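You operate a simulated robot arm through the tools that you are given. There is no shell and no other tool. Be economical: measure what you need, move in short steps, check, and stop when the job is done.

The job below is to be done with a simulated robot arm. You get a single attempt, and the scene is never put back.

JOB
Tip the spare oats back into their jar and stack the bowls.
Fine: jar closed; blue bowl emptied and nested in the mixing bowl, scoop in the blue bowl; nothing spilt. Set down upright: scoop.

The check looks at the end state, three seconds after you hand in, the way a careful person would. Anything else that was tipped, shoved, dropped, spilled or broken makes it a failure.

ROBOT AND FRAMES
A 7-joint arm with a two-finger parallel gripper, fixed in place. Base frame: the origin is at the foot of the arm, x ahead of it, y to its left, z up; the work surface is at about z = 0.89. Readings come in m, degrees, newtons and seconds.
With the tool pointing down near the work surface it reaches from about 0.3 to 0.7 m from the base axis. Its first joint turns from -66.0 to 66.0 degrees. Payload 1.57 kg.
The TCP is the grasp point between the finger pads, 0.03 m short of the fingertips. In the tool frame z runs along the fingers and y along their closing line. Largest opening 0.11 m; finger width 0.024, thickness 0.012; the body of the gripper, 0.048 by 0.112 m, starts 0.078 m behind the TCP.
Orientation is told as [roll, pitch, yaw] about the base's x, y, z axes, in that order, counted from this pose: with the fingers straight down and closing along the base's y, the tool's x points along the base's -x, its y along +y and its z along -z.

CONTROLS
- The arm moves only by the tool jog_arm. Its argument "rows" is a list of rows, each an object (a shift or turn left out is 0, a gripper value left out holds the last) with "xyz": the shift along the tool's x, y, z in m, a list of three; "delta_rot": the turn, a rotation vector about the tool's x, y, z in rad, a list of three; "fingers": the gripper command, from -1 (shut) to 1 (fully open), values between in proportion. In form: [{"xyz": [x, y, z], "delta_rot": [wx, wy, wz], "fingers": fingers}, ...]. A call has 1 to 10 rows; each row is the pose to reach, as a shift and turn from the pose commanded when the call began, along the tool's axes at that moment. A row lasts 0.2 s, in which the tool goes at most 0.05 m and 8.6 degrees; a call with a longer step from one row to the next is refused whole, and so is a gripper value outside its range. Where a pose cannot be reached the arm comes as near as it can. A force on the tool above 40 N (or 10 N above the force at the start of the call, whichever is more), or a blocked arm, ends the call early, and 0.2 s more pass. The fingers move at their own pace (about 0.108 m/s each) and stop on an object; they squeeze with about 20 N. The grip force told is the motor's: it shows also when the fingers shut on nothing. Time passes only in rows, and 0.2 s behind the last, so rows that repeat a pose let the fingers close. It gives the time, the measured TCP pose, the force on the tool (base axes), the opening and the grip force at its end, in the units of the frame above (readings bear some noise), with the torque about the TCP (base axes, N m) and any sound that the robot's microphone picked up, and new pictures: "pictures" is both (left out), scene, wrist or none.
- Cameras (640 x 400 px; columns grow to the right, rows downward): "scene" is fixed at [0.1681, -0.3931, 1.4072]; the picture's right is [0.77, -0.64, 0.00], its down [-0.33, -0.40, -0.85] and it looks along [0.54, 0.66, -0.52] (base axes); focal length 214 px, centre (320, 200). "wrist" rides on the gripper at [0.07, 0.016, -0.141] in the tool frame; the picture's right is [-0.23, 0.97, 0.00], its down [-0.86, -0.20, -0.48] and it looks along [-0.47, -0.11, 0.88] (tool axes); focal length 222 px, centre (320, 200).
- measure_at(camera, pixels): there is no depth. For up to 12 entries [column, row, z] of the newest picture of that camera ("zoom" is the newest enlarged one), the place [x, y] in the base frame at which the ray of that pixel passes the height z, good to about 0.003 m. The clock stands still meanwhile.
- close_up(camera, box): a new picture of the part [left, top, right, bottom] of that camera's present view, enlarged. The clock stands still meanwhile.
- job_done(): hands the job in; it is judged then, once.

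Keep the steps short. Do not move on a guess: measure, check each grasp and each placing, and mend mistakes. In all there are 80 turns and 200 pictures (those below and enlarged ones count). Leave the gripper open and the arm clear of the work at the hand-in unless told otherwise, and finish with a single line.

The tools are called after "Call:" as name(argument=value, ...) on one line, values as JSON. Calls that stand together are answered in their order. jog_arm: Moves the arm, as the interface text tells. Its arguments: {"type":"object","properties":{"rows":{"type":"array","items":{"type":"object","properties":{"xyz":{"type":"array","items":{"type":"number"}},"delta_rot":{"type":"array","items":{"type":"number"}},"fingers":{"type":"number"}}}},"pictures":{"type":"string","enum":["both","scene","wrist","none"]}},"required":["rows"]} The other tools are called the same way: measure_at (camera, pixels) gives the place at which the rays of pixels pass given heights; close_up (camera, box) takes an enlarged picture of a part of a camera's view; job_done () hands the job in.

At the start:

```text
time: 0.0
ee_pos: [0.3533, 0.0761, 1.3263]
orientation: [-0.1, 0.0, 0.1]
wrist_force: [-0.5, -0.5, -0.2]
ft_torque: [-0.01, -0.01, -0.02]
width: 0.1101
grasp_force: 0.1
```

scene: 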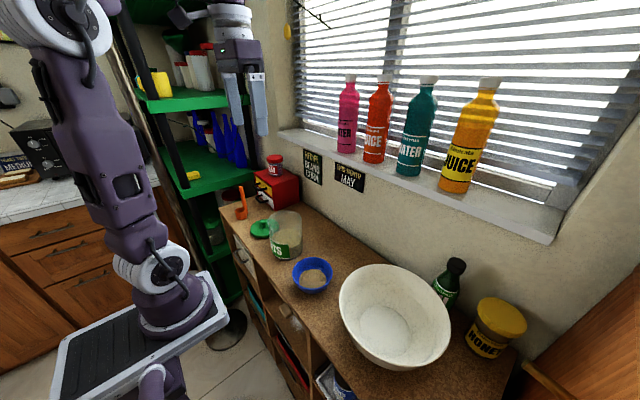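
wrist: 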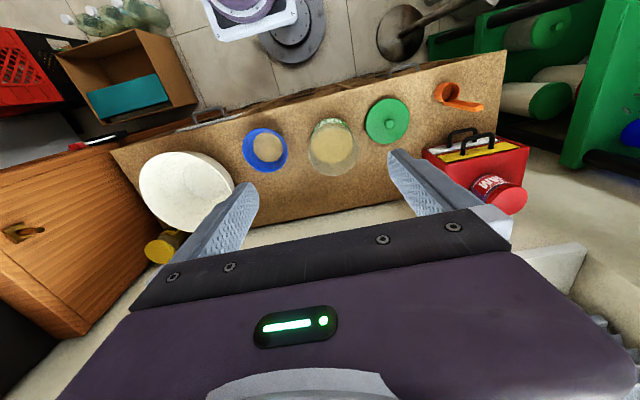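

I see the mixing bowl, blue bowl with oats, open jar, green lid and orange scoop. First I'll enlarge both views.

Call:
close_up(camera="scene", box=[220, 170, 380, 300])

Call:
close_up(camera="wrist", box=[220, 70, 500, 220])

Call:
close_up(camera="scene", box=[320, 230, 540, 400])

```text
3.08 times, centred on (300, 235) of scene
```

zoom: 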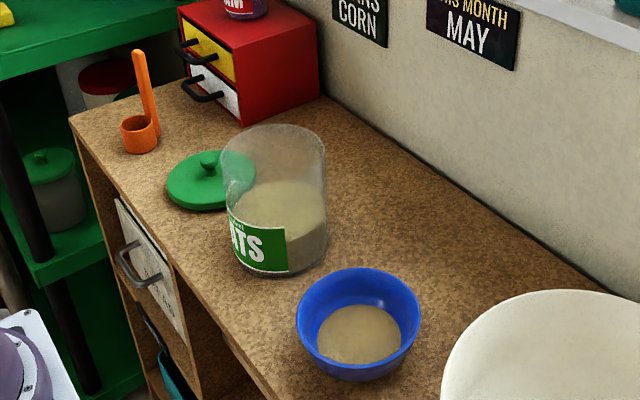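

```text
2.29 times, centred on (360, 145) of wrist
```

zoom: 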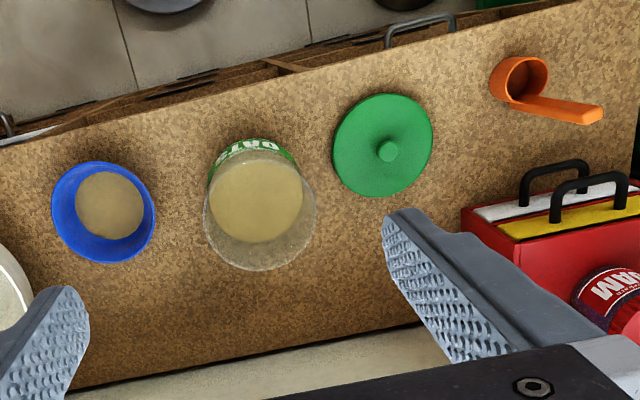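

```text
2.35 times, centred on (430, 315) of scene
```

zoom: 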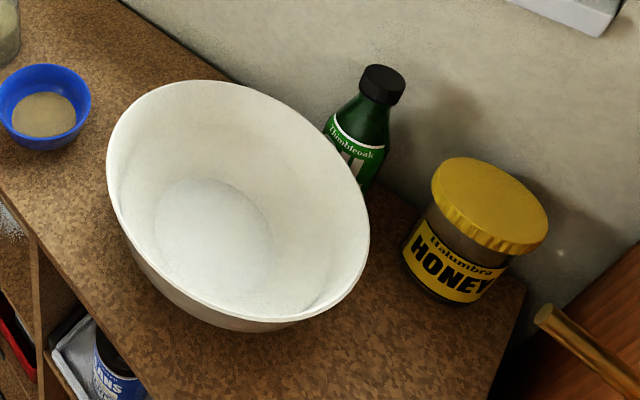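

Next I'll triangulate the blue bowl rim, jar rim, lid, scoop and mixing bowl from both cameras.

Call:
measure_at(camera="wrist", pixels=[[265, 150, 0.89], [265, 150, 0.94], [242.5, 150, 0.94], [288, 150, 0.94], [334, 149, 0.99], [334, 149, 1.04], [310, 149, 1.04], [359, 149, 1.04], [387, 120, 0.9], [389.5, 124, 0.93], [448, 93, 0.93], [482, 108, 1.02]])

Call:
measure_at(camera="scene", pixels=[[312.3, 273.3, 0.89], [312.3, 273.3, 0.94], [292, 273, 0.94], [332.5, 273, 0.94], [284.7, 219, 0.99], [284.7, 219, 1.04], [267.5, 219, 1.04], [302, 219, 1.04], [284.7, 257, 0.89], [264, 222, 0.93], [241, 210, 0.93], [240.5, 188, 1.02]])

Call:
close_up(camera="wrist", box=[120, 100, 280, 280])

Call:
close_up(camera="scene", box=[220, 175, 310, 245])

```text
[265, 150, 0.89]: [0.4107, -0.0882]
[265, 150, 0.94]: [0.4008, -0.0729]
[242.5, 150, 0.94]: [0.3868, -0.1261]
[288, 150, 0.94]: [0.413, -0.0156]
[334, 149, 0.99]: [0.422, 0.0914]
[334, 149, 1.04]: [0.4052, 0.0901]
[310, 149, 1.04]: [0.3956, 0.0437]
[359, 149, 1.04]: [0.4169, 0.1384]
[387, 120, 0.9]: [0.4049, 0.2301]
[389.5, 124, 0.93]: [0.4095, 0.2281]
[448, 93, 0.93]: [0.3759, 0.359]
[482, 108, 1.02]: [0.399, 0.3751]
```

```text
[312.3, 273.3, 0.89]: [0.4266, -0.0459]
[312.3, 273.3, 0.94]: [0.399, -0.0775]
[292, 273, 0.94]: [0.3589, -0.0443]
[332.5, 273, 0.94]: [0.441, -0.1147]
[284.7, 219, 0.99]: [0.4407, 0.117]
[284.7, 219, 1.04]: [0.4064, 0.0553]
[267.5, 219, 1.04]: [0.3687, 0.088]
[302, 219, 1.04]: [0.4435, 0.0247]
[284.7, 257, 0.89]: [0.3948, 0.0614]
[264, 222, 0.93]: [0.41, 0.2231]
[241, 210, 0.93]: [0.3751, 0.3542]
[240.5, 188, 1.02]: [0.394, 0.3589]
```

```text
2.22 times, centred on (200, 190) of wrist
```

zoom: 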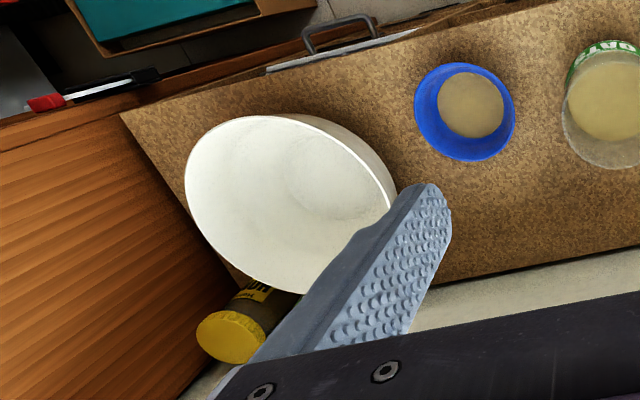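

```text
5.71 times, centred on (265, 210) of scene
```

zoom: 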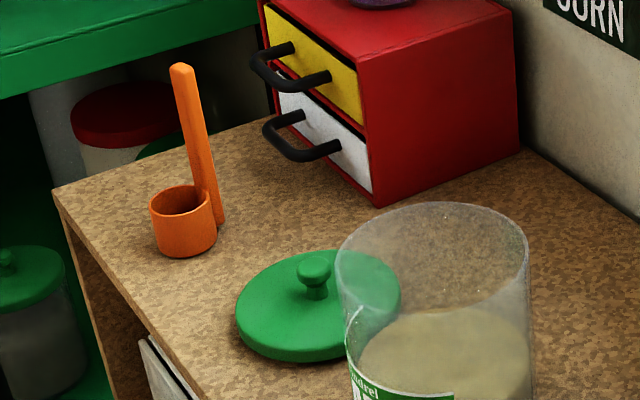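

Blue bowl rim centre is about (0.400, -0.075), z 0.94. Lid knob is at (0.41, 0.226) and the scoop near (0.375, 0.356). Next I'll measure the mixing bowl rim.

Call:
measure_at(camera="scene", pixels=[[339.5, 293, 1.02], [377, 264, 1.02], [450.8, 338, 1.02], [408.7, 366, 1.02], [339.5, 293, 1.0], [377, 264, 1.0], [450.8, 338, 1.0], [408.7, 366, 1.0], [384, 329, 0.9], [360, 326, 0.9], [409, 334, 0.9]])

Call:
measure_at(camera="wrist", pixels=[[139.2, 179, 1.02], [175, 152, 1.02], [233.8, 192, 1.02], [188.7, 232, 1.02], [139.2, 179, 1.0], [175, 152, 1.0], [233.8, 192, 1.0], [188.7, 232, 1.0]])

```text
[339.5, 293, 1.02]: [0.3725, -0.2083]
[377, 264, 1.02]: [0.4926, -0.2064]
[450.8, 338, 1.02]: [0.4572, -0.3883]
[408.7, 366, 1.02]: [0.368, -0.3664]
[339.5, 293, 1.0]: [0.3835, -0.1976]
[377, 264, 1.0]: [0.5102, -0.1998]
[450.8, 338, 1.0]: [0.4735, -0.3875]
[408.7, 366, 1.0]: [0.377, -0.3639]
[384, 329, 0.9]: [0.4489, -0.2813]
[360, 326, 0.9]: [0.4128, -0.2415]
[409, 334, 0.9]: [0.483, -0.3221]
```

```text
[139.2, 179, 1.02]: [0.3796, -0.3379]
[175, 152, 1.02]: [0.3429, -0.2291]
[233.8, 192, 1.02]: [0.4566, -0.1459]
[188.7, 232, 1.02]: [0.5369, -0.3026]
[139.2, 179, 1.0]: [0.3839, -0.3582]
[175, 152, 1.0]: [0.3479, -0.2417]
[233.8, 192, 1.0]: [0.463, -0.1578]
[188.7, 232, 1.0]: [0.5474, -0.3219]
```

Mixing bowl: centre about (0.45, -0.28), rim z about 0.995, radius 0.11. The blue bowl's rim is as wide as the full opening, so I'll pinch its wall. Before touching anything, I'll test in free air how far the hand can roll for a pour.

Call:
jog_arm(rows=[{"xyz": [-0.02, 0, 0.02], "delta_rot": [0.15, 0, 0]}, {"xyz": [-0.04, 0, 0.04], "delta_rot": [0.3, 0, 0]}, {"xyz": [-0.06, 0, 0.06], "delta_rot": [0.45, 0, 0]}, {"xyz": [-0.067, 0, 0.08], "delta_rot": [0.6, 0, 0]}, {"xyz": [-0.067, 0, 0.08], "delta_rot": [0.75, 0, 0]}, {"xyz": [-0.067, 0, 0.08], "delta_rot": [0.9, 0, 0]}, {"xyz": [-0.067, 0, 0.08], "delta_rot": [1.05, 0, 0]}, {"xyz": [-0.067, 0, 0.08], "delta_rot": [1.2, 0, 0]}, {"xyz": [-0.067, 0, 0.08], "delta_rot": [1.35, 0, 0]}, {"xyz": [-0.067, 0, 0.08], "delta_rot": [1.5, 0, 0]}], pictures="scene")

```text
time: 2.2
ee_pos: [0.42, 0.0747, 1.246]
orientation: [-86.2, 0.1, 0.0]
wrist_force: [-0.3, 0.6, 0.6]
ft_torque: [-0.04, -0.01, 0.02]
width: 0.1098
grasp_force: 0.0
```

scene: 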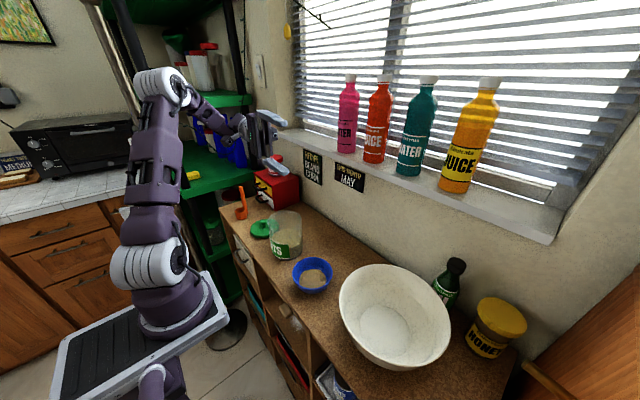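

Reached -86° easily. I'll test further roll to about -120°, a little lower.

Call:
jog_arm(rows=[{"xyz": [0, 0.03, 0], "delta_rot": [0.12, 0, 0]}, {"xyz": [0, 0.06, 0], "delta_rot": [0.24, 0, 0]}, {"xyz": [0, 0.08, 0], "delta_rot": [0.36, 0, 0]}, {"xyz": [0, 0.08, 0], "delta_rot": [0.48, 0, 0]}, {"xyz": [0, 0.08, 0], "delta_rot": [0.6, 0, 0]}], pictures="scene")

```text
time: 3.4
ee_pos: [0.4198, 0.0811, 1.1667]
orientation: [-120.4, 0.0, 0.0]
wrist_force: [0.4, 0.5, -0.2]
ft_torque: [-0.01, 0.0, -0.01]
width: 0.1104
grasp_force: 0.1
```

scene: 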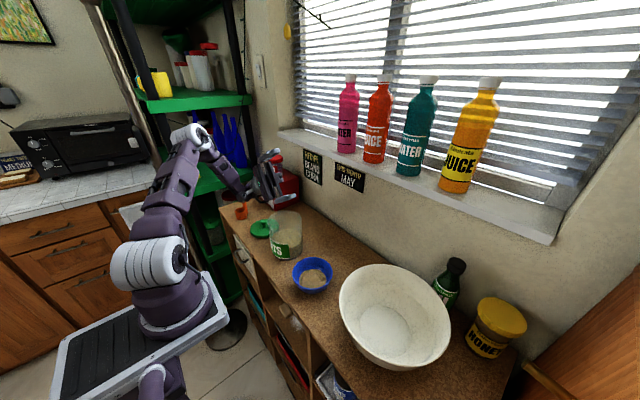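

-120° is reachable. I'll unwind now and head to a look position by the blue bowl.

Call:
jog_arm(rows=[{"xyz": [0, -0.03, 0.02], "delta_rot": [-0.15, 0, 0]}, {"xyz": [0, -0.05, 0.04], "delta_rot": [-0.3, 0, 0]}, {"xyz": [0, -0.05, 0.06], "delta_rot": [-0.45, 0, 0]}, {"xyz": [0, -0.04, 0.08], "delta_rot": [-0.6, 0, 0]}, {"xyz": [0, -0.03, 0.1], "delta_rot": [-0.75, 0, 0]}, {"xyz": [0, -0.019, 0.127], "delta_rot": [-0.9, 0, 0]}, {"xyz": [0, -0.019, 0.127], "delta_rot": [-1.05, 0, 0]}, {"xyz": [0, -0.019, 0.127], "delta_rot": [-1.2, 0, 0]}, {"xyz": [0, -0.019, 0.127], "delta_rot": [-1.35, 0, 0]}, {"xyz": [0, -0.019, 0.127], "delta_rot": [-1.5, 0, 0]}], pictures="none")

Call:
jog_arm(rows=[{"delta_rot": [-0.15, 0, 0]}, {"delta_rot": [-0.3, 0, 0]}, {"delta_rot": [-0.45, 0, 0]}, {"delta_rot": [-0.6015, 0, 0]}], pictures="wrist")

```text
time: 5.6
ee_pos: [0.4197, -0.0191, 1.2471]
orientation: [-34.3, -0.1, -0.1]
wrist_force: [0.2, -0.5, -0.8]
ft_torque: [0.05, -0.01, 0.02]
width: 0.1102
grasp_force: 0.0
```

```text
refused: row 4 steps farther than a row can; nothing moved
```

I'll finish the unwinding in smaller steps and shift toward the bowl.

Call:
jog_arm(rows=[{"xyz": [0.02, -0.009, 0.03], "delta_rot": [-0.149, 0, 0]}, {"xyz": [0.04, -0.018, 0.06], "delta_rot": [-0.298, 0, 0]}, {"xyz": [0.06, -0.027, 0.09], "delta_rot": [-0.447, 0, 0]}, {"xyz": [0.06, -0.027, 0.103], "delta_rot": [-0.596, 0, 0]}], pictures="none")

Call:
jog_arm(rows=[{"delta_rot": [0, 0, 0.14]}, {"delta_rot": [0, 0, 0.28]}, {"delta_rot": [0, 0, 0.42]}, {"delta_rot": [0, 0, 0.56]}, {"delta_rot": [0, 0, 0.7]}, {"delta_rot": [0, 0, 0.785]}], pictures="both")

```text
time: 6.6
ee_pos: [0.3603, -0.0996, 1.1762]
orientation: [-0.1, 0.0, -0.1]
wrist_force: [-0.5, -0.1, 0.1]
ft_torque: [0.01, -0.01, -0.03]
width: 0.1102
grasp_force: 0.1
```

```text
time: 8.0
ee_pos: [0.3589, -0.0993, 1.1764]
orientation: [-0.2, -0.2, -45.1]
wrist_force: [0.5, -0.3, -0.5]
ft_torque: [0.01, -0.01, -0.03]
width: 0.1101
grasp_force: 0.0
```

scene: 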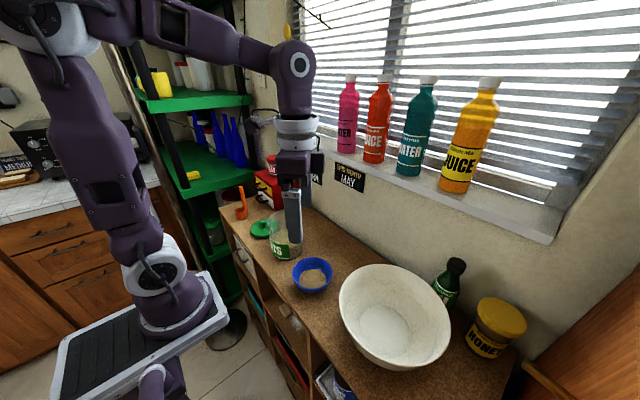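
wrist: 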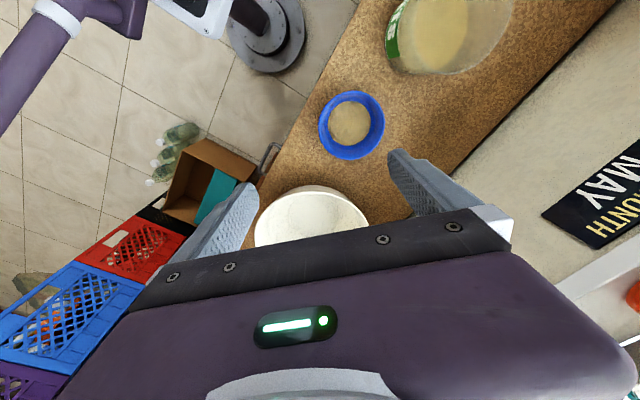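

Now I'll look at the blue bowl closely from here.

Call:
close_up(camera="wrist", box=[300, 80, 404, 170])

Call:
close_up(camera="scene", box=[270, 245, 355, 300])

Call:
close_up(camera="wrist", box=[370, 0, 530, 100])

```text
4.44 times, centred on (352, 125) of wrist
```

zoom: 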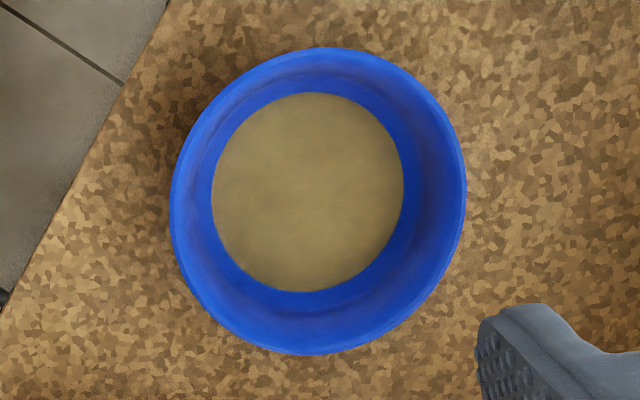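

```text
7.27 times, centred on (312, 272) of scene
```

zoom: 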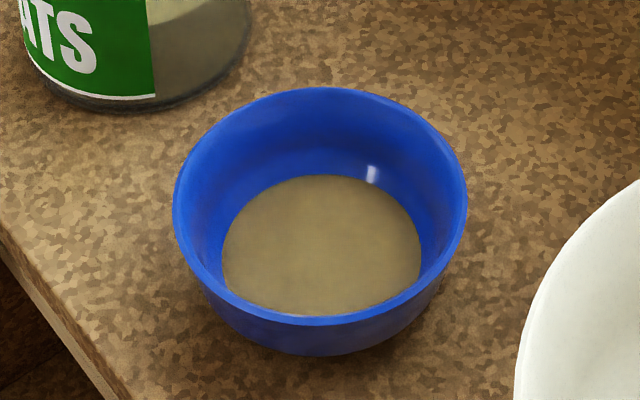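

```text
4.00 times, centred on (450, 50) of wrist
```

zoom: 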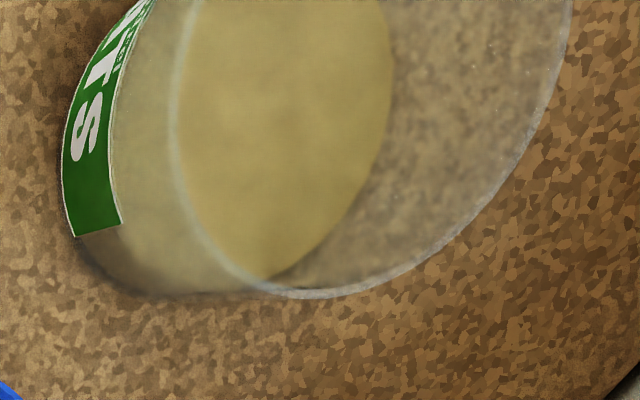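

Call:
measure_at(camera="wrist", pixels=[[318.2, 125.2, 0.94], [385.1, 125.2, 0.94], [352, 90.8, 0.94], [352, 159.9, 0.94], [349.3, 123.2, 0.91], [327.7, 123.2, 0.91], [371, 123.2, 0.91], [318.2, 125.2, 0.95], [385.1, 125.2, 0.95], [352, 90.8, 0.95], [352, 159.9, 0.95]])

Call:
measure_at(camera="scene", pixels=[[291.8, 272, 0.94], [332.2, 272, 0.94], [312.2, 256.6, 0.94], [312.2, 289.2, 0.94], [291.8, 272, 0.95], [332.2, 272, 0.95], [312.2, 256.6, 0.95], [312.2, 289.2, 0.95], [312, 293.3, 0.89], [312, 277, 0.91], [298.5, 277, 0.91], [326, 277, 0.91]])

```text
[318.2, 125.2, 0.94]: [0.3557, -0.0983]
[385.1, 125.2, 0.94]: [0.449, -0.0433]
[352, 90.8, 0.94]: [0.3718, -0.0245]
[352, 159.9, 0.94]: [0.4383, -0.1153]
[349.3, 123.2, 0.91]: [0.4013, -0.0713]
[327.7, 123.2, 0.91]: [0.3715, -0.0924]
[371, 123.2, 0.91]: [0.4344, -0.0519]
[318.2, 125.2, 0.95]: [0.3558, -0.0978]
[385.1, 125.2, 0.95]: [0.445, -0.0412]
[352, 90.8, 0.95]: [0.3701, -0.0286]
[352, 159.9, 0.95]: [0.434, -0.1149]
```

```text
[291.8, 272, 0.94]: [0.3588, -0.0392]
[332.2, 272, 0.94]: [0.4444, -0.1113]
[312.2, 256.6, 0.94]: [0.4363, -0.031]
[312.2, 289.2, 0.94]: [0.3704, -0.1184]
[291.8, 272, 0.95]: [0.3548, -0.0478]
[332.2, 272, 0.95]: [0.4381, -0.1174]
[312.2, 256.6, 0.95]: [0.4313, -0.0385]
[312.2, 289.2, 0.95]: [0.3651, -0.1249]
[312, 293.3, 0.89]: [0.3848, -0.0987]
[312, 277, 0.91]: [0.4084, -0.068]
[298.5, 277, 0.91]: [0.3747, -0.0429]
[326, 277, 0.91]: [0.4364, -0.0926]
```

Rim centre about (0.403, -0.072), rim z about 0.938, outer radius about 0.055. I'll pinch the wall on the (-x,-y) side with the hand leaning out 20°. First I go to a pre-grasp 7 cm back, half open.

Call:
jog_arm(rows=[{"xyz": [-0.003, -0.007, 0.04], "delta_rot": [-0.09, 0, 0], "fingers": 0}, {"xyz": [-0.006, -0.014, 0.08], "delta_rot": [-0.18, 0, 0]}, {"xyz": [-0.009, -0.021, 0.12], "delta_rot": [-0.27, 0, 0]}, {"xyz": [-0.0119, -0.0297, 0.165], "delta_rot": [-0.35, 0, 0]}, {"xyz": [-0.0119, -0.0297, 0.165], "delta_rot": [-0.35, 0, 0]}])

```text
time: 9.2
ee_pos: [0.3478, -0.1323, 1.0125]
orientation: [19.9, -0.2, -45.1]
wrist_force: [-0.3, 0.4, 0.3]
ft_torque: [0.0, 0.02, 0.01]
width: 0.0553
grasp_force: 0.1
```

scene: 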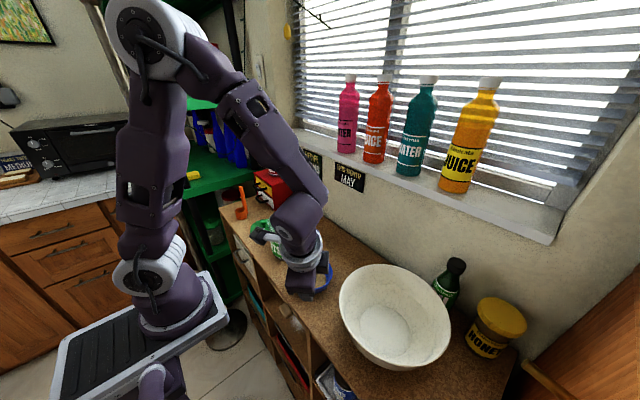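
wrist: 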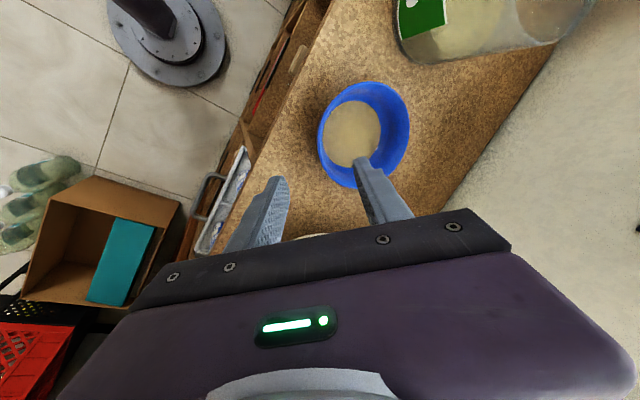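

Clear. I'll advance about 7 cm along the fingers and check the straddle before closing.

Call:
jog_arm(rows=[{"xyz": [0.002, 0.0005, 0.025]}, {"xyz": [0.0036, 0.0009, 0.05]}, {"xyz": [0.0036, 0.0009, 0.0717]}, {"xyz": [0.0036, 0.0009, 0.0717]}])

Call:
close_up(camera="wrist", box=[230, 70, 430, 260])

Call:
close_up(camera="scene", box=[260, 215, 380, 305])

```text
time: 10.2
ee_pos: [0.3632, -0.1087, 0.9443]
orientation: [19.9, -0.2, -45.0]
wrist_force: [0.1, -0.5, 0.9]
ft_torque: [0.01, 0.03, -0.01]
width: 0.0551
grasp_force: 0.1
```

scene: 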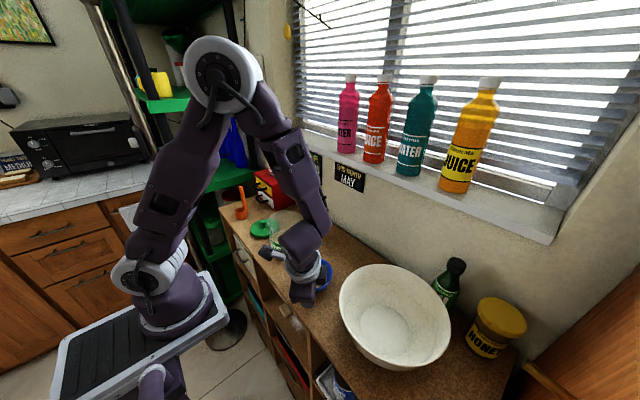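
wrist: 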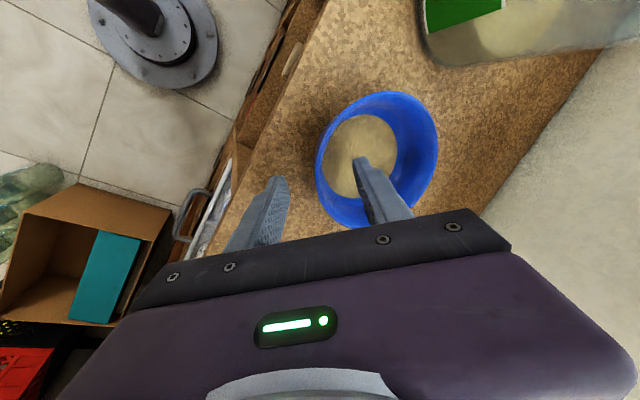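

```text
2.11 times, centred on (330, 165) of wrist
```

zoom: 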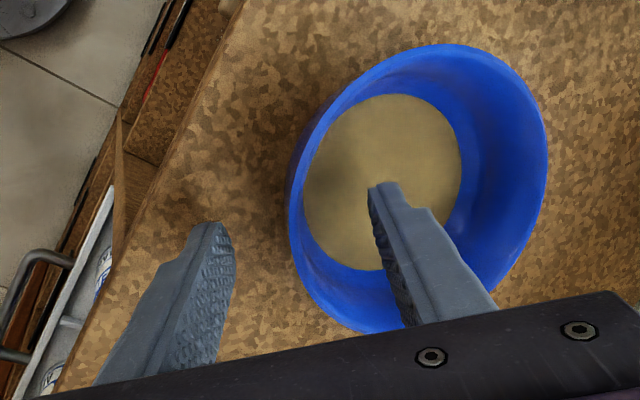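

```text
4.44 times, centred on (320, 260) of scene
```

zoom: 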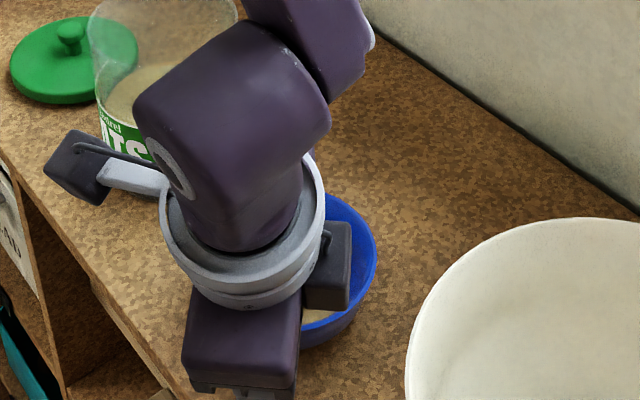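

The fingers straddle the wall, so I'll close.

Call:
jog_arm(rows=[{"fingers": -0.5}, {"fingers": -1}, {"fingers": -1}, {"fingers": -1}, {"fingers": -1}], pictures="wrist")

Call:
close_up(camera="wrist", box=[230, 70, 430, 260])

```text
time: 11.4
ee_pos: [0.3633, -0.1083, 0.9449]
orientation: [19.9, -0.2, -45.0]
wrist_force: [0.0, -0.3, -2.1]
ft_torque: [-0.06, 0.06, -0.03]
width: 0.0063
grasp_force: 19.5
```

wrist: 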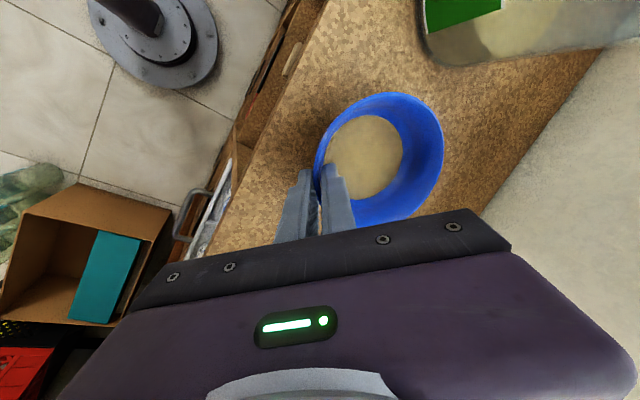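

```text
2.11 times, centred on (330, 165) of wrist
```

zoom: 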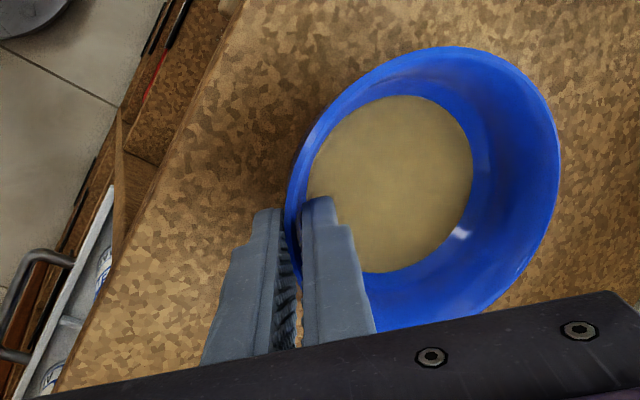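

Gripped: opening 6.3 mm, 19.5 N. I'll lift gently and check.

Call:
jog_arm(rows=[{"xyz": [0, 0.0017, -0.0047]}, {"xyz": [0, 0.0051, -0.0141]}, {"xyz": [0, 0.0103, -0.0282]}, {"xyz": [0, 0.0171, -0.047]}])

Call:
close_up(camera="scene", box=[250, 200, 390, 305])

```text
time: 12.4
ee_pos: [0.3641, -0.1094, 0.9961]
orientation: [19.9, -0.1, -44.9]
wrist_force: [0.7, 0.0, -2.1]
ft_torque: [-0.03, 0.04, 0.01]
width: 0.0046
grasp_force: 20.0
```

scene: 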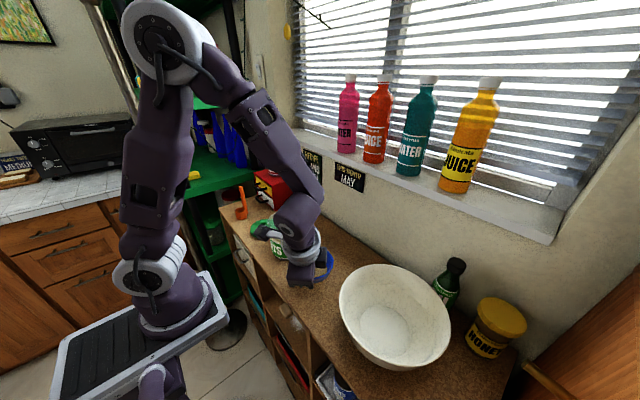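
wrist: 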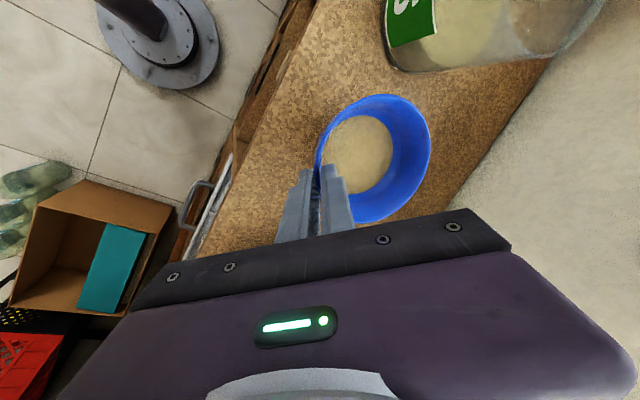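

```text
3.81 times, centred on (320, 252) of scene
```

zoom: 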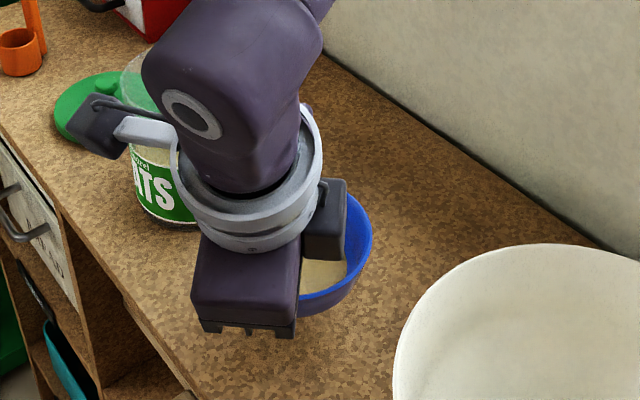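

Lifted; the bowl is slightly settled on the pads but holding. I'll raise it well above jar height, keeping it level.

Call:
jog_arm(rows=[{"xyz": [0, 0.0085, -0.0235]}, {"xyz": [0, 0.017, -0.047]}, {"xyz": [0, 0.0257, -0.0705]}, {"xyz": [0, 0.0342, -0.094]}, {"xyz": [0, 0.0428, -0.1175]}, {"xyz": [0, 0.0462, -0.127]}], pictures="scene")

Call:
jog_arm(rows=[{"delta_rot": [0, 0.034, -0.094]}, {"delta_rot": [0, 0.068, -0.188]}, {"delta_rot": [0, 0.1026, -0.282]}, {"delta_rot": [0, 0.137, -0.376]}, {"delta_rot": [0, 0.171, -0.47]}, {"delta_rot": [0, 0.205, -0.564]}, {"delta_rot": [0, 0.239, -0.658]}, {"delta_rot": [0, 0.2685, -0.738]}, {"delta_rot": [0, 0.2685, -0.738]}], pictures="both")

Call:
close_up(camera="scene", box=[250, 150, 410, 270])

Call:
close_up(camera="wrist", box=[270, 50, 510, 250])

```text
time: 13.8
ee_pos: [0.3613, -0.1089, 1.1291]
orientation: [20.0, -0.1, -45.0]
wrist_force: [-0.5, 0.6, -1.1]
ft_torque: [-0.06, 0.08, 0.03]
width: 0.0046
grasp_force: 20.2
```

scene: 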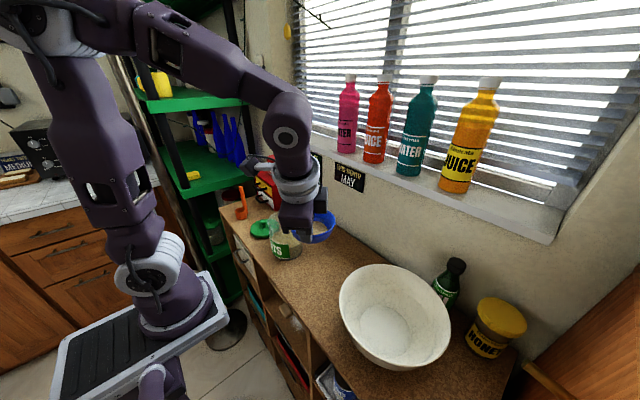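

```text
time: 15.8
ee_pos: [0.3633, -0.108, 1.1299]
orientation: [19.7, 0.0, 0.1]
wrist_force: [-0.1, 0.2, -1.6]
ft_torque: [-0.1, 0.0, 0.03]
width: 0.0046
grasp_force: 19.9
```

scene: 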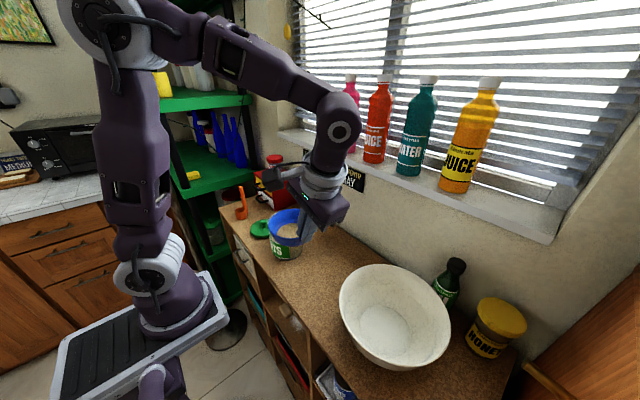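
wrist: 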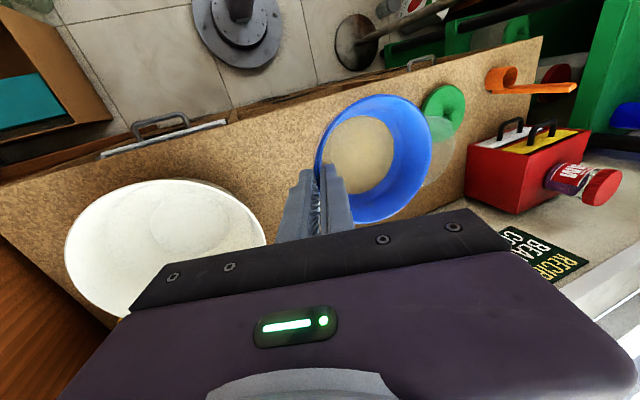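

```text
3.33 times, centred on (330, 210) of scene
```

zoom: 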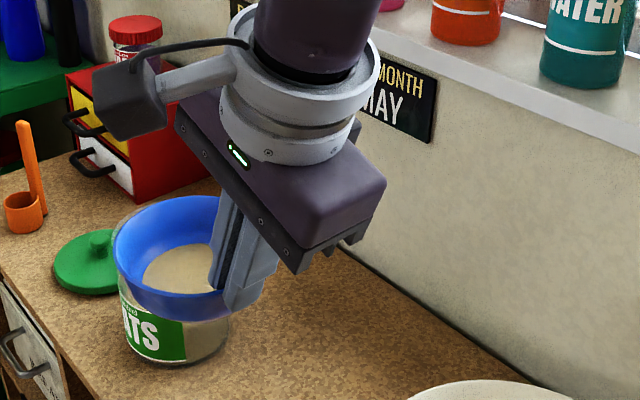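

```text
2.00 times, centred on (390, 150) of wrist
```

zoom: 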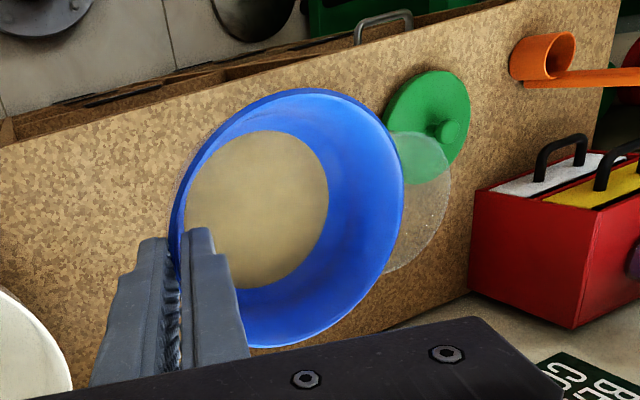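

Oats are intact. I'll check the jar rim (scene picture positions from before, jar unmoved) and the bowl's lip as held.

Call:
measure_at(camera="scene", pixels=[[267.6, 218.8, 1.012], [301.8, 219.6, 1.012], [285.1, 210.4, 1.012], [267.9, 223.5, 1.12], [301, 207, 1.12], [286, 240, 1.12]])

Call:
measure_at(camera="wrist", pixels=[[471, 152, 1.012], [465, 137, 1.012], [455, 127, 1.012], [450, 184, 1.012], [431.5, 147.5, 1.12], [380, 94.5, 1.12], [366, 223, 1.12], [431.5, 147.5, 1.1], [380, 94.5, 1.1], [366, 223, 1.1]])

```text
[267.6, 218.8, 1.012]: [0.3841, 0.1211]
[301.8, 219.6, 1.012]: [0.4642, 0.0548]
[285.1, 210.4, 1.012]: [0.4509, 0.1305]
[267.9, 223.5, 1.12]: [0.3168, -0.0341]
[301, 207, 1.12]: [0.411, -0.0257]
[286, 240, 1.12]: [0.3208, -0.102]
```

```text
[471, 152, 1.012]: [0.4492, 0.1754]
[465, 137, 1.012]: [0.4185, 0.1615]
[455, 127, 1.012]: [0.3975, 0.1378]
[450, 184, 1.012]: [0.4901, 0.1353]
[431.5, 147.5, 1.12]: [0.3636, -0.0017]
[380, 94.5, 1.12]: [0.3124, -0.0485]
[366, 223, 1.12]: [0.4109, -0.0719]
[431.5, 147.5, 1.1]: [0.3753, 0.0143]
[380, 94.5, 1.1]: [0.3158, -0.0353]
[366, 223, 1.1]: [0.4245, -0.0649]
```

Call:
measure_at(camera="wrist", pixels=[[455.5, 137.5, 1.012], [450, 162.5, 1.012], [435, 180, 1.012], [440, 116.5, 1.012], [455.5, 137.5, 1.03], [450, 162.5, 1.03], [435, 180, 1.03], [440, 116.5, 1.03], [455.5, 137.5, 1.0], [450, 162.5, 1.0], [435, 180, 1.0], [440, 116.5, 1.0]])

```text
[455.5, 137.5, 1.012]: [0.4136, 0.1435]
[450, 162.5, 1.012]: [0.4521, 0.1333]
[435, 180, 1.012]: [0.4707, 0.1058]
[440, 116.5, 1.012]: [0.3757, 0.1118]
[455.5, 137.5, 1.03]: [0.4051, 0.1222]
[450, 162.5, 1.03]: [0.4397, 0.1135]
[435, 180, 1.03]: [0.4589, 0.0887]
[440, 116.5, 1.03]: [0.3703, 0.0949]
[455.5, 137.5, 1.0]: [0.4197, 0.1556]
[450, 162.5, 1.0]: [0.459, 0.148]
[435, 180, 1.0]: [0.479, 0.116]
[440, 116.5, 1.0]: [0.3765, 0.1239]
```

Jar centre (0.422, 0.091), rim z 1.012, radius 0.052. The held lip is about (0.363, 0.001, 1.12). I'll move the level bowl so its lip is above the jar's middle, with its base about 4 cm clear.

Call:
jog_arm(rows=[{"xyz": [-0.015, 0.0167, 0.0119]}, {"xyz": [-0.03, 0.0334, 0.0238]}, {"xyz": [-0.045, 0.05, 0.0357]}, {"xyz": [-0.059, 0.0668, 0.0477]}, {"xyz": [-0.059, 0.0668, 0.0477]}])

Call:
close_up(camera="scene", box=[220, 140, 380, 270])

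Call:
close_up(camera="wrist", box=[270, 50, 510, 250])

```text
time: 17.0
ee_pos: [0.4217, -0.0299, 1.1064]
orientation: [19.9, -0.1, 0.0]
wrist_force: [-0.1, -0.2, -1.6]
ft_torque: [-0.06, 0.0, -0.02]
width: 0.0044
grasp_force: 20.0
```

scene: 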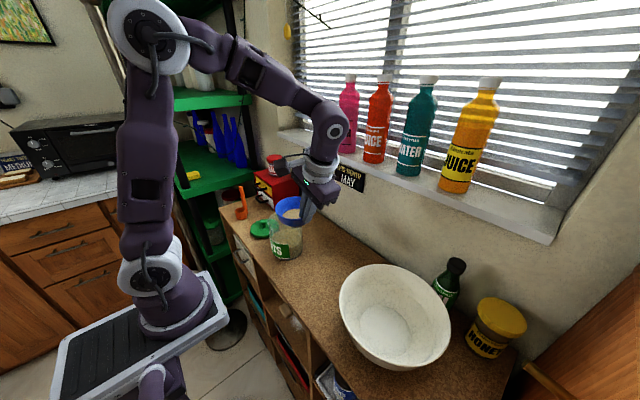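
wrist: 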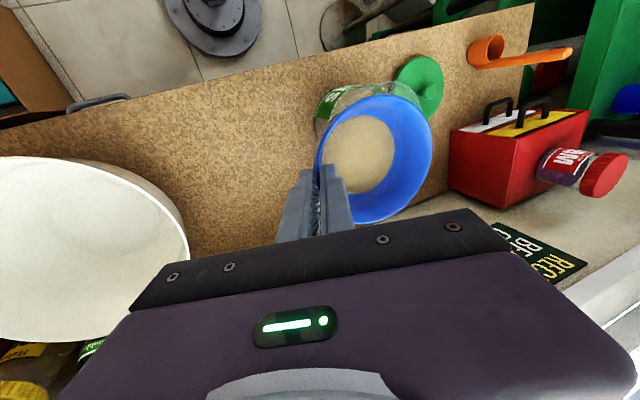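

```text
3.08 times, centred on (300, 205) of scene
```

zoom: 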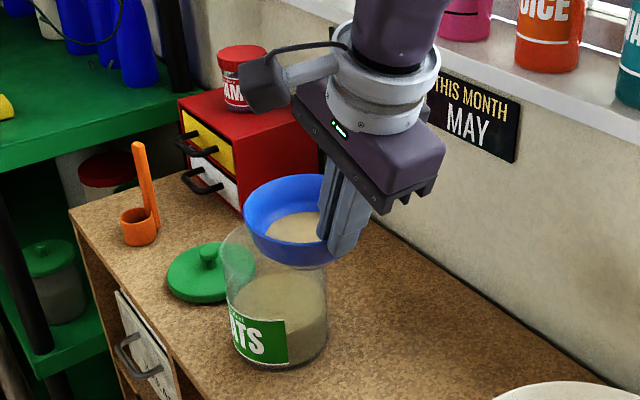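

```text
2.00 times, centred on (390, 150) of wrist
```

zoom: 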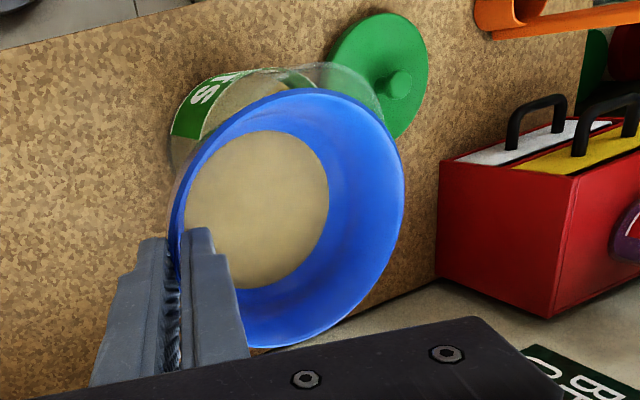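

Everything lines up. I'll start tilting about the lip, slowly to 32°.

Call:
jog_arm(rows=[{"xyz": [0, 0.0022, -0.003], "delta_rot": [0.07, 0, 0]}, {"xyz": [0, 0.0044, -0.006], "delta_rot": [0.14, 0, 0]}, {"xyz": [0, 0.0072, -0.0075], "delta_rot": [0.21, 0, 0]}, {"xyz": [0, 0.01, -0.0089], "delta_rot": [0.28, 0, 0]}, {"xyz": [0, 0.0132, -0.0088], "delta_rot": [0.35, 0, 0]}, {"xyz": [0, 0.0165, -0.0086], "delta_rot": [0.42, 0, 0]}, {"xyz": [0, 0.0203, -0.0073], "delta_rot": [0.49, 0, 0]}, {"xyz": [0, 0.0241, -0.006], "delta_rot": [0.56, 0, 0]}, {"xyz": [0, 0.0241, -0.006], "delta_rot": [0.56, 0, 0]}])

Call:
close_up(camera="scene", box=[220, 140, 380, 270])

Call:
close_up(camera="wrist", box=[270, 50, 510, 250])

```text
time: 19.0
ee_pos: [0.4223, -0.0076, 1.1226]
orientation: [-12.2, -0.1, 0.1]
wrist_force: [0.8, -0.3, -1.8]
ft_torque: [-0.05, 0.02, 0.01]
width: 0.0043
grasp_force: 20.0
```

scene: 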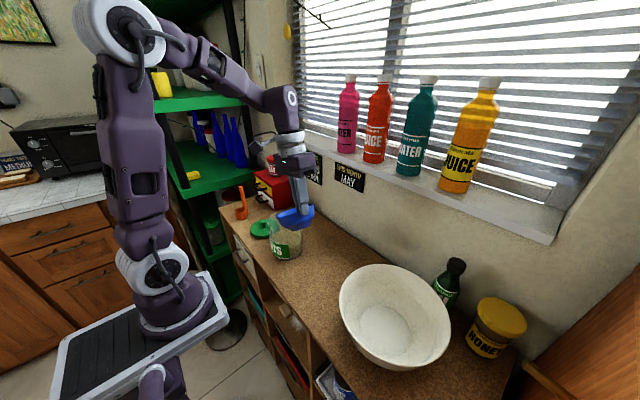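
wrist: 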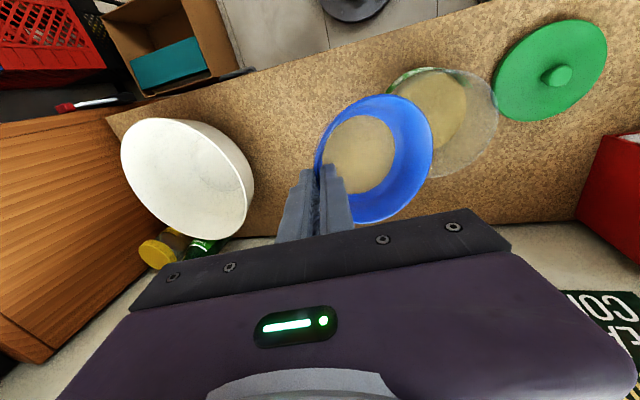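

```text
3.08 times, centred on (300, 205) of scene
```

zoom: 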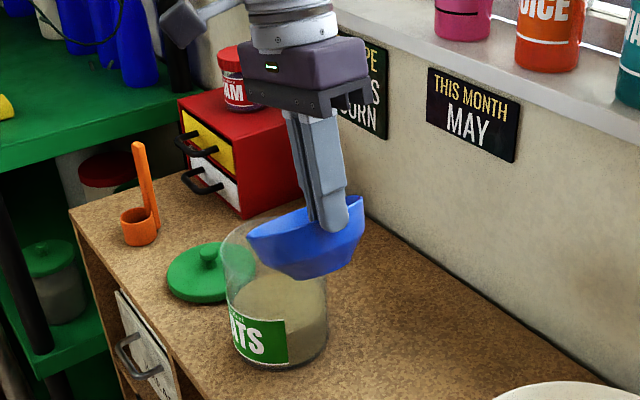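

```text
2.00 times, centred on (390, 150) of wrist
```

zoom: 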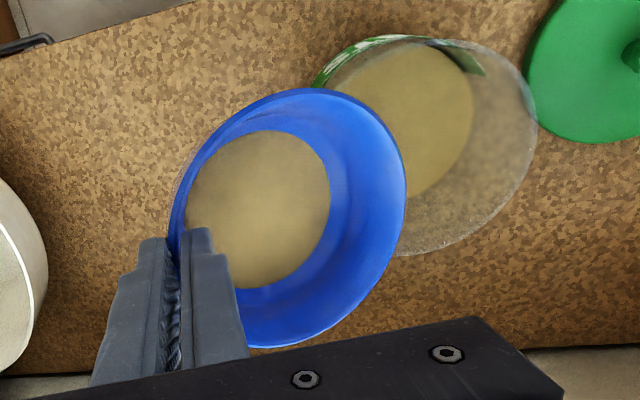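

The oats haven't moved yet and the lip sits over the jar opening. I'll tilt on to about 64°, slowly lowering the lip.

Call:
jog_arm(rows=[{"xyz": [0, 0.0043, -0.0033], "delta_rot": [0.07, 0, 0]}, {"xyz": [0, 0.0086, -0.0066], "delta_rot": [0.14, 0, 0]}, {"xyz": [0, 0.0138, -0.0094], "delta_rot": [0.21, 0, 0]}, {"xyz": [0, 0.019, -0.0122], "delta_rot": [0.28, 0, 0]}, {"xyz": [0, 0.0252, -0.0138], "delta_rot": [0.35, 0, 0]}, {"xyz": [0, 0.0313, -0.0154], "delta_rot": [0.42, 0, 0]}, {"xyz": [0, 0.0381, -0.0167], "delta_rot": [0.49, 0, 0]}, {"xyz": [0, 0.0449, -0.018], "delta_rot": [0.56, 0, 0]}, {"xyz": [0, 0.0449, -0.018], "delta_rot": [0.56, 0, 0]}])

Call:
close_up(camera="scene", box=[220, 140, 380, 270])

Call:
close_up(camera="wrist", box=[270, 50, 510, 250])

```text
time: 21.0
ee_pos: [0.4198, 0.0377, 1.13]
orientation: [-44.4, -0.1, -0.1]
wrist_force: [-0.6, 0.6, -1.1]
ft_torque: [0.01, 0.01, 0.01]
width: 0.0044
grasp_force: 20.3
```

scene: 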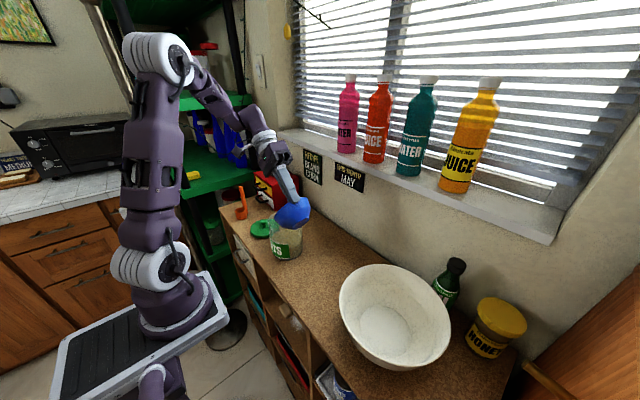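
wrist: 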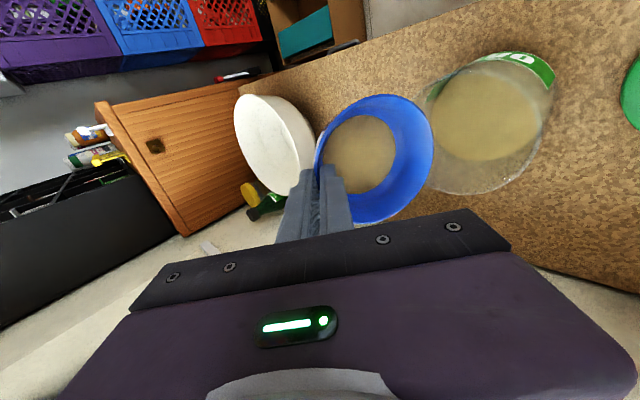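

```text
3.08 times, centred on (300, 205) of scene
```

zoom: 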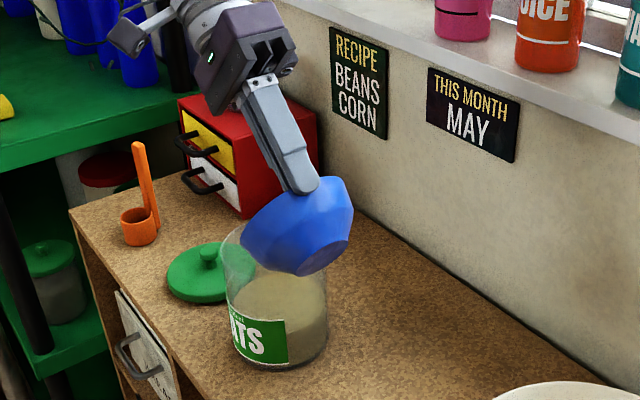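

```text
2.00 times, centred on (390, 150) of wrist
```

zoom: 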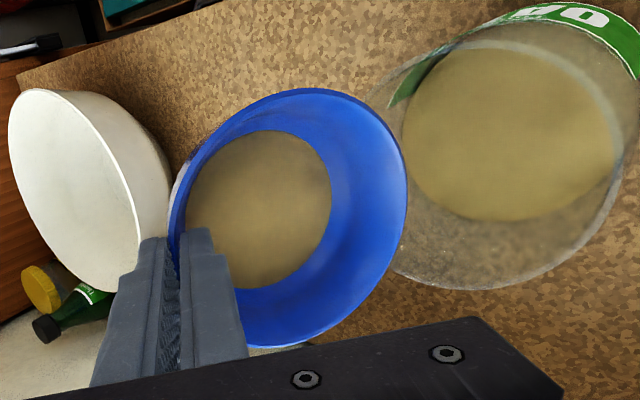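

No grains out yet. I'll check where the lip is now.

Call:
measure_at(camera="wrist", pixels=[[433.5, 140, 1.02], [433.5, 140, 1.03], [433.5, 140, 1.04], [433.5, 140, 1.05], [433.5, 140, 1.06]])

Call:
measure_at(camera="scene", pixels=[[278, 223, 1.02], [278, 223, 1.03], [278, 223, 1.04], [278, 223, 1.05]])

```text
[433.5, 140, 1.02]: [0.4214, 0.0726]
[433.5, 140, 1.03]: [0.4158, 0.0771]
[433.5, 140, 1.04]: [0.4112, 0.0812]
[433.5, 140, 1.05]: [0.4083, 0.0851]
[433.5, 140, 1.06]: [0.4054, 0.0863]
```

```text
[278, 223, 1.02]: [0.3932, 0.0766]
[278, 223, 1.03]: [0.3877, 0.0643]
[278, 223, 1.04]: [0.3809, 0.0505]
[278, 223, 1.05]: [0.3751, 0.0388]
```

Lip about (0.42, 0.075, 1.025), well inside the opening. I'll tilt slowly on to about 88°.

Call:
jog_arm(rows=[{"xyz": [0, 0.0043, -0.0075], "delta_rot": [0.07, 0, 0]}, {"xyz": [0, 0.0085, -0.0149], "delta_rot": [0.14, 0, 0]}, {"xyz": [0, 0.0137, -0.0218], "delta_rot": [0.21, 0, 0]}, {"xyz": [0, 0.0189, -0.0287], "delta_rot": [0.28, 0, 0]}, {"xyz": [0, 0.0249, -0.0348], "delta_rot": [0.35, 0, 0]}, {"xyz": [0, 0.0309, -0.041], "delta_rot": [0.42, 0, 0]}, {"xyz": [0, 0.0309, -0.041], "delta_rot": [0.42, 0, 0]}, {"xyz": [0, 0.0309, -0.041], "delta_rot": [0.42, 0, 0]}])

Call:
close_up(camera="scene", box=[220, 140, 380, 270])

Call:
close_up(camera="wrist", box=[270, 50, 510, 250])

```text
time: 22.8
ee_pos: [0.4207, 0.0899, 1.1368]
orientation: [-68.5, 0.1, 0.0]
wrist_force: [-0.5, -0.2, -1.4]
ft_torque: [0.06, 0.03, -0.02]
width: 0.0042
grasp_force: 20.1
```

scene: 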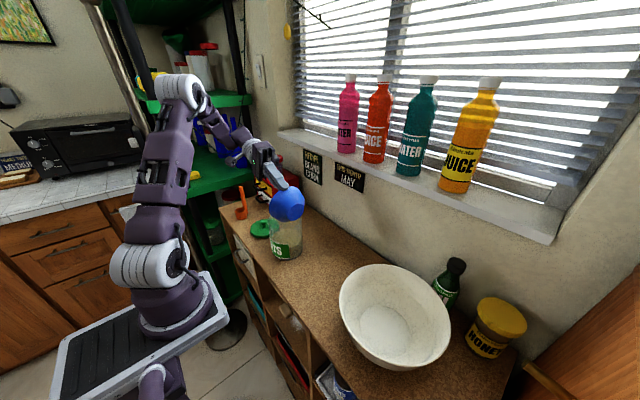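
wrist: 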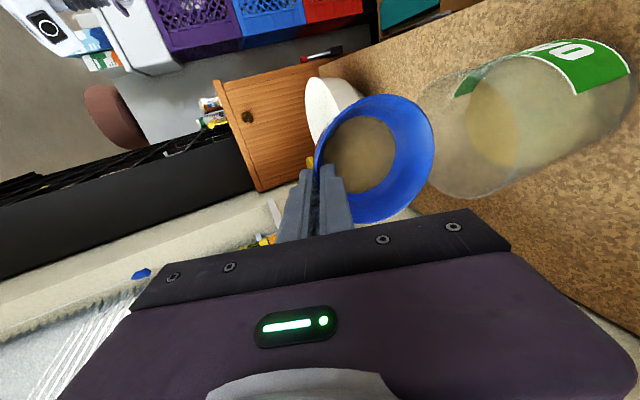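

```text
3.08 times, centred on (300, 205) of scene
```

zoom: 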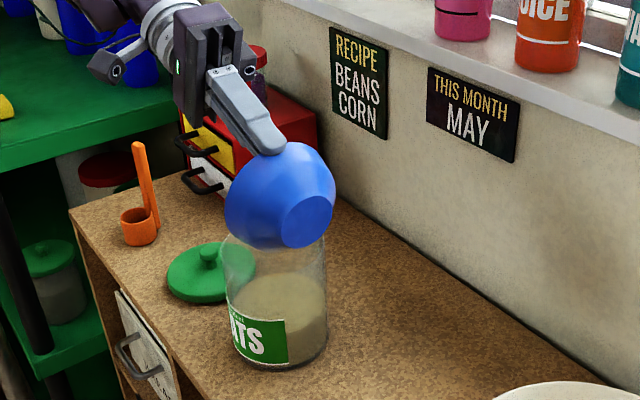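

```text
2.00 times, centred on (390, 150) of wrist
```

zoom: 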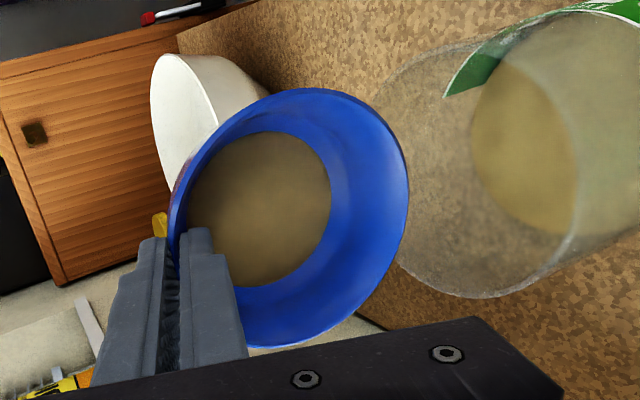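

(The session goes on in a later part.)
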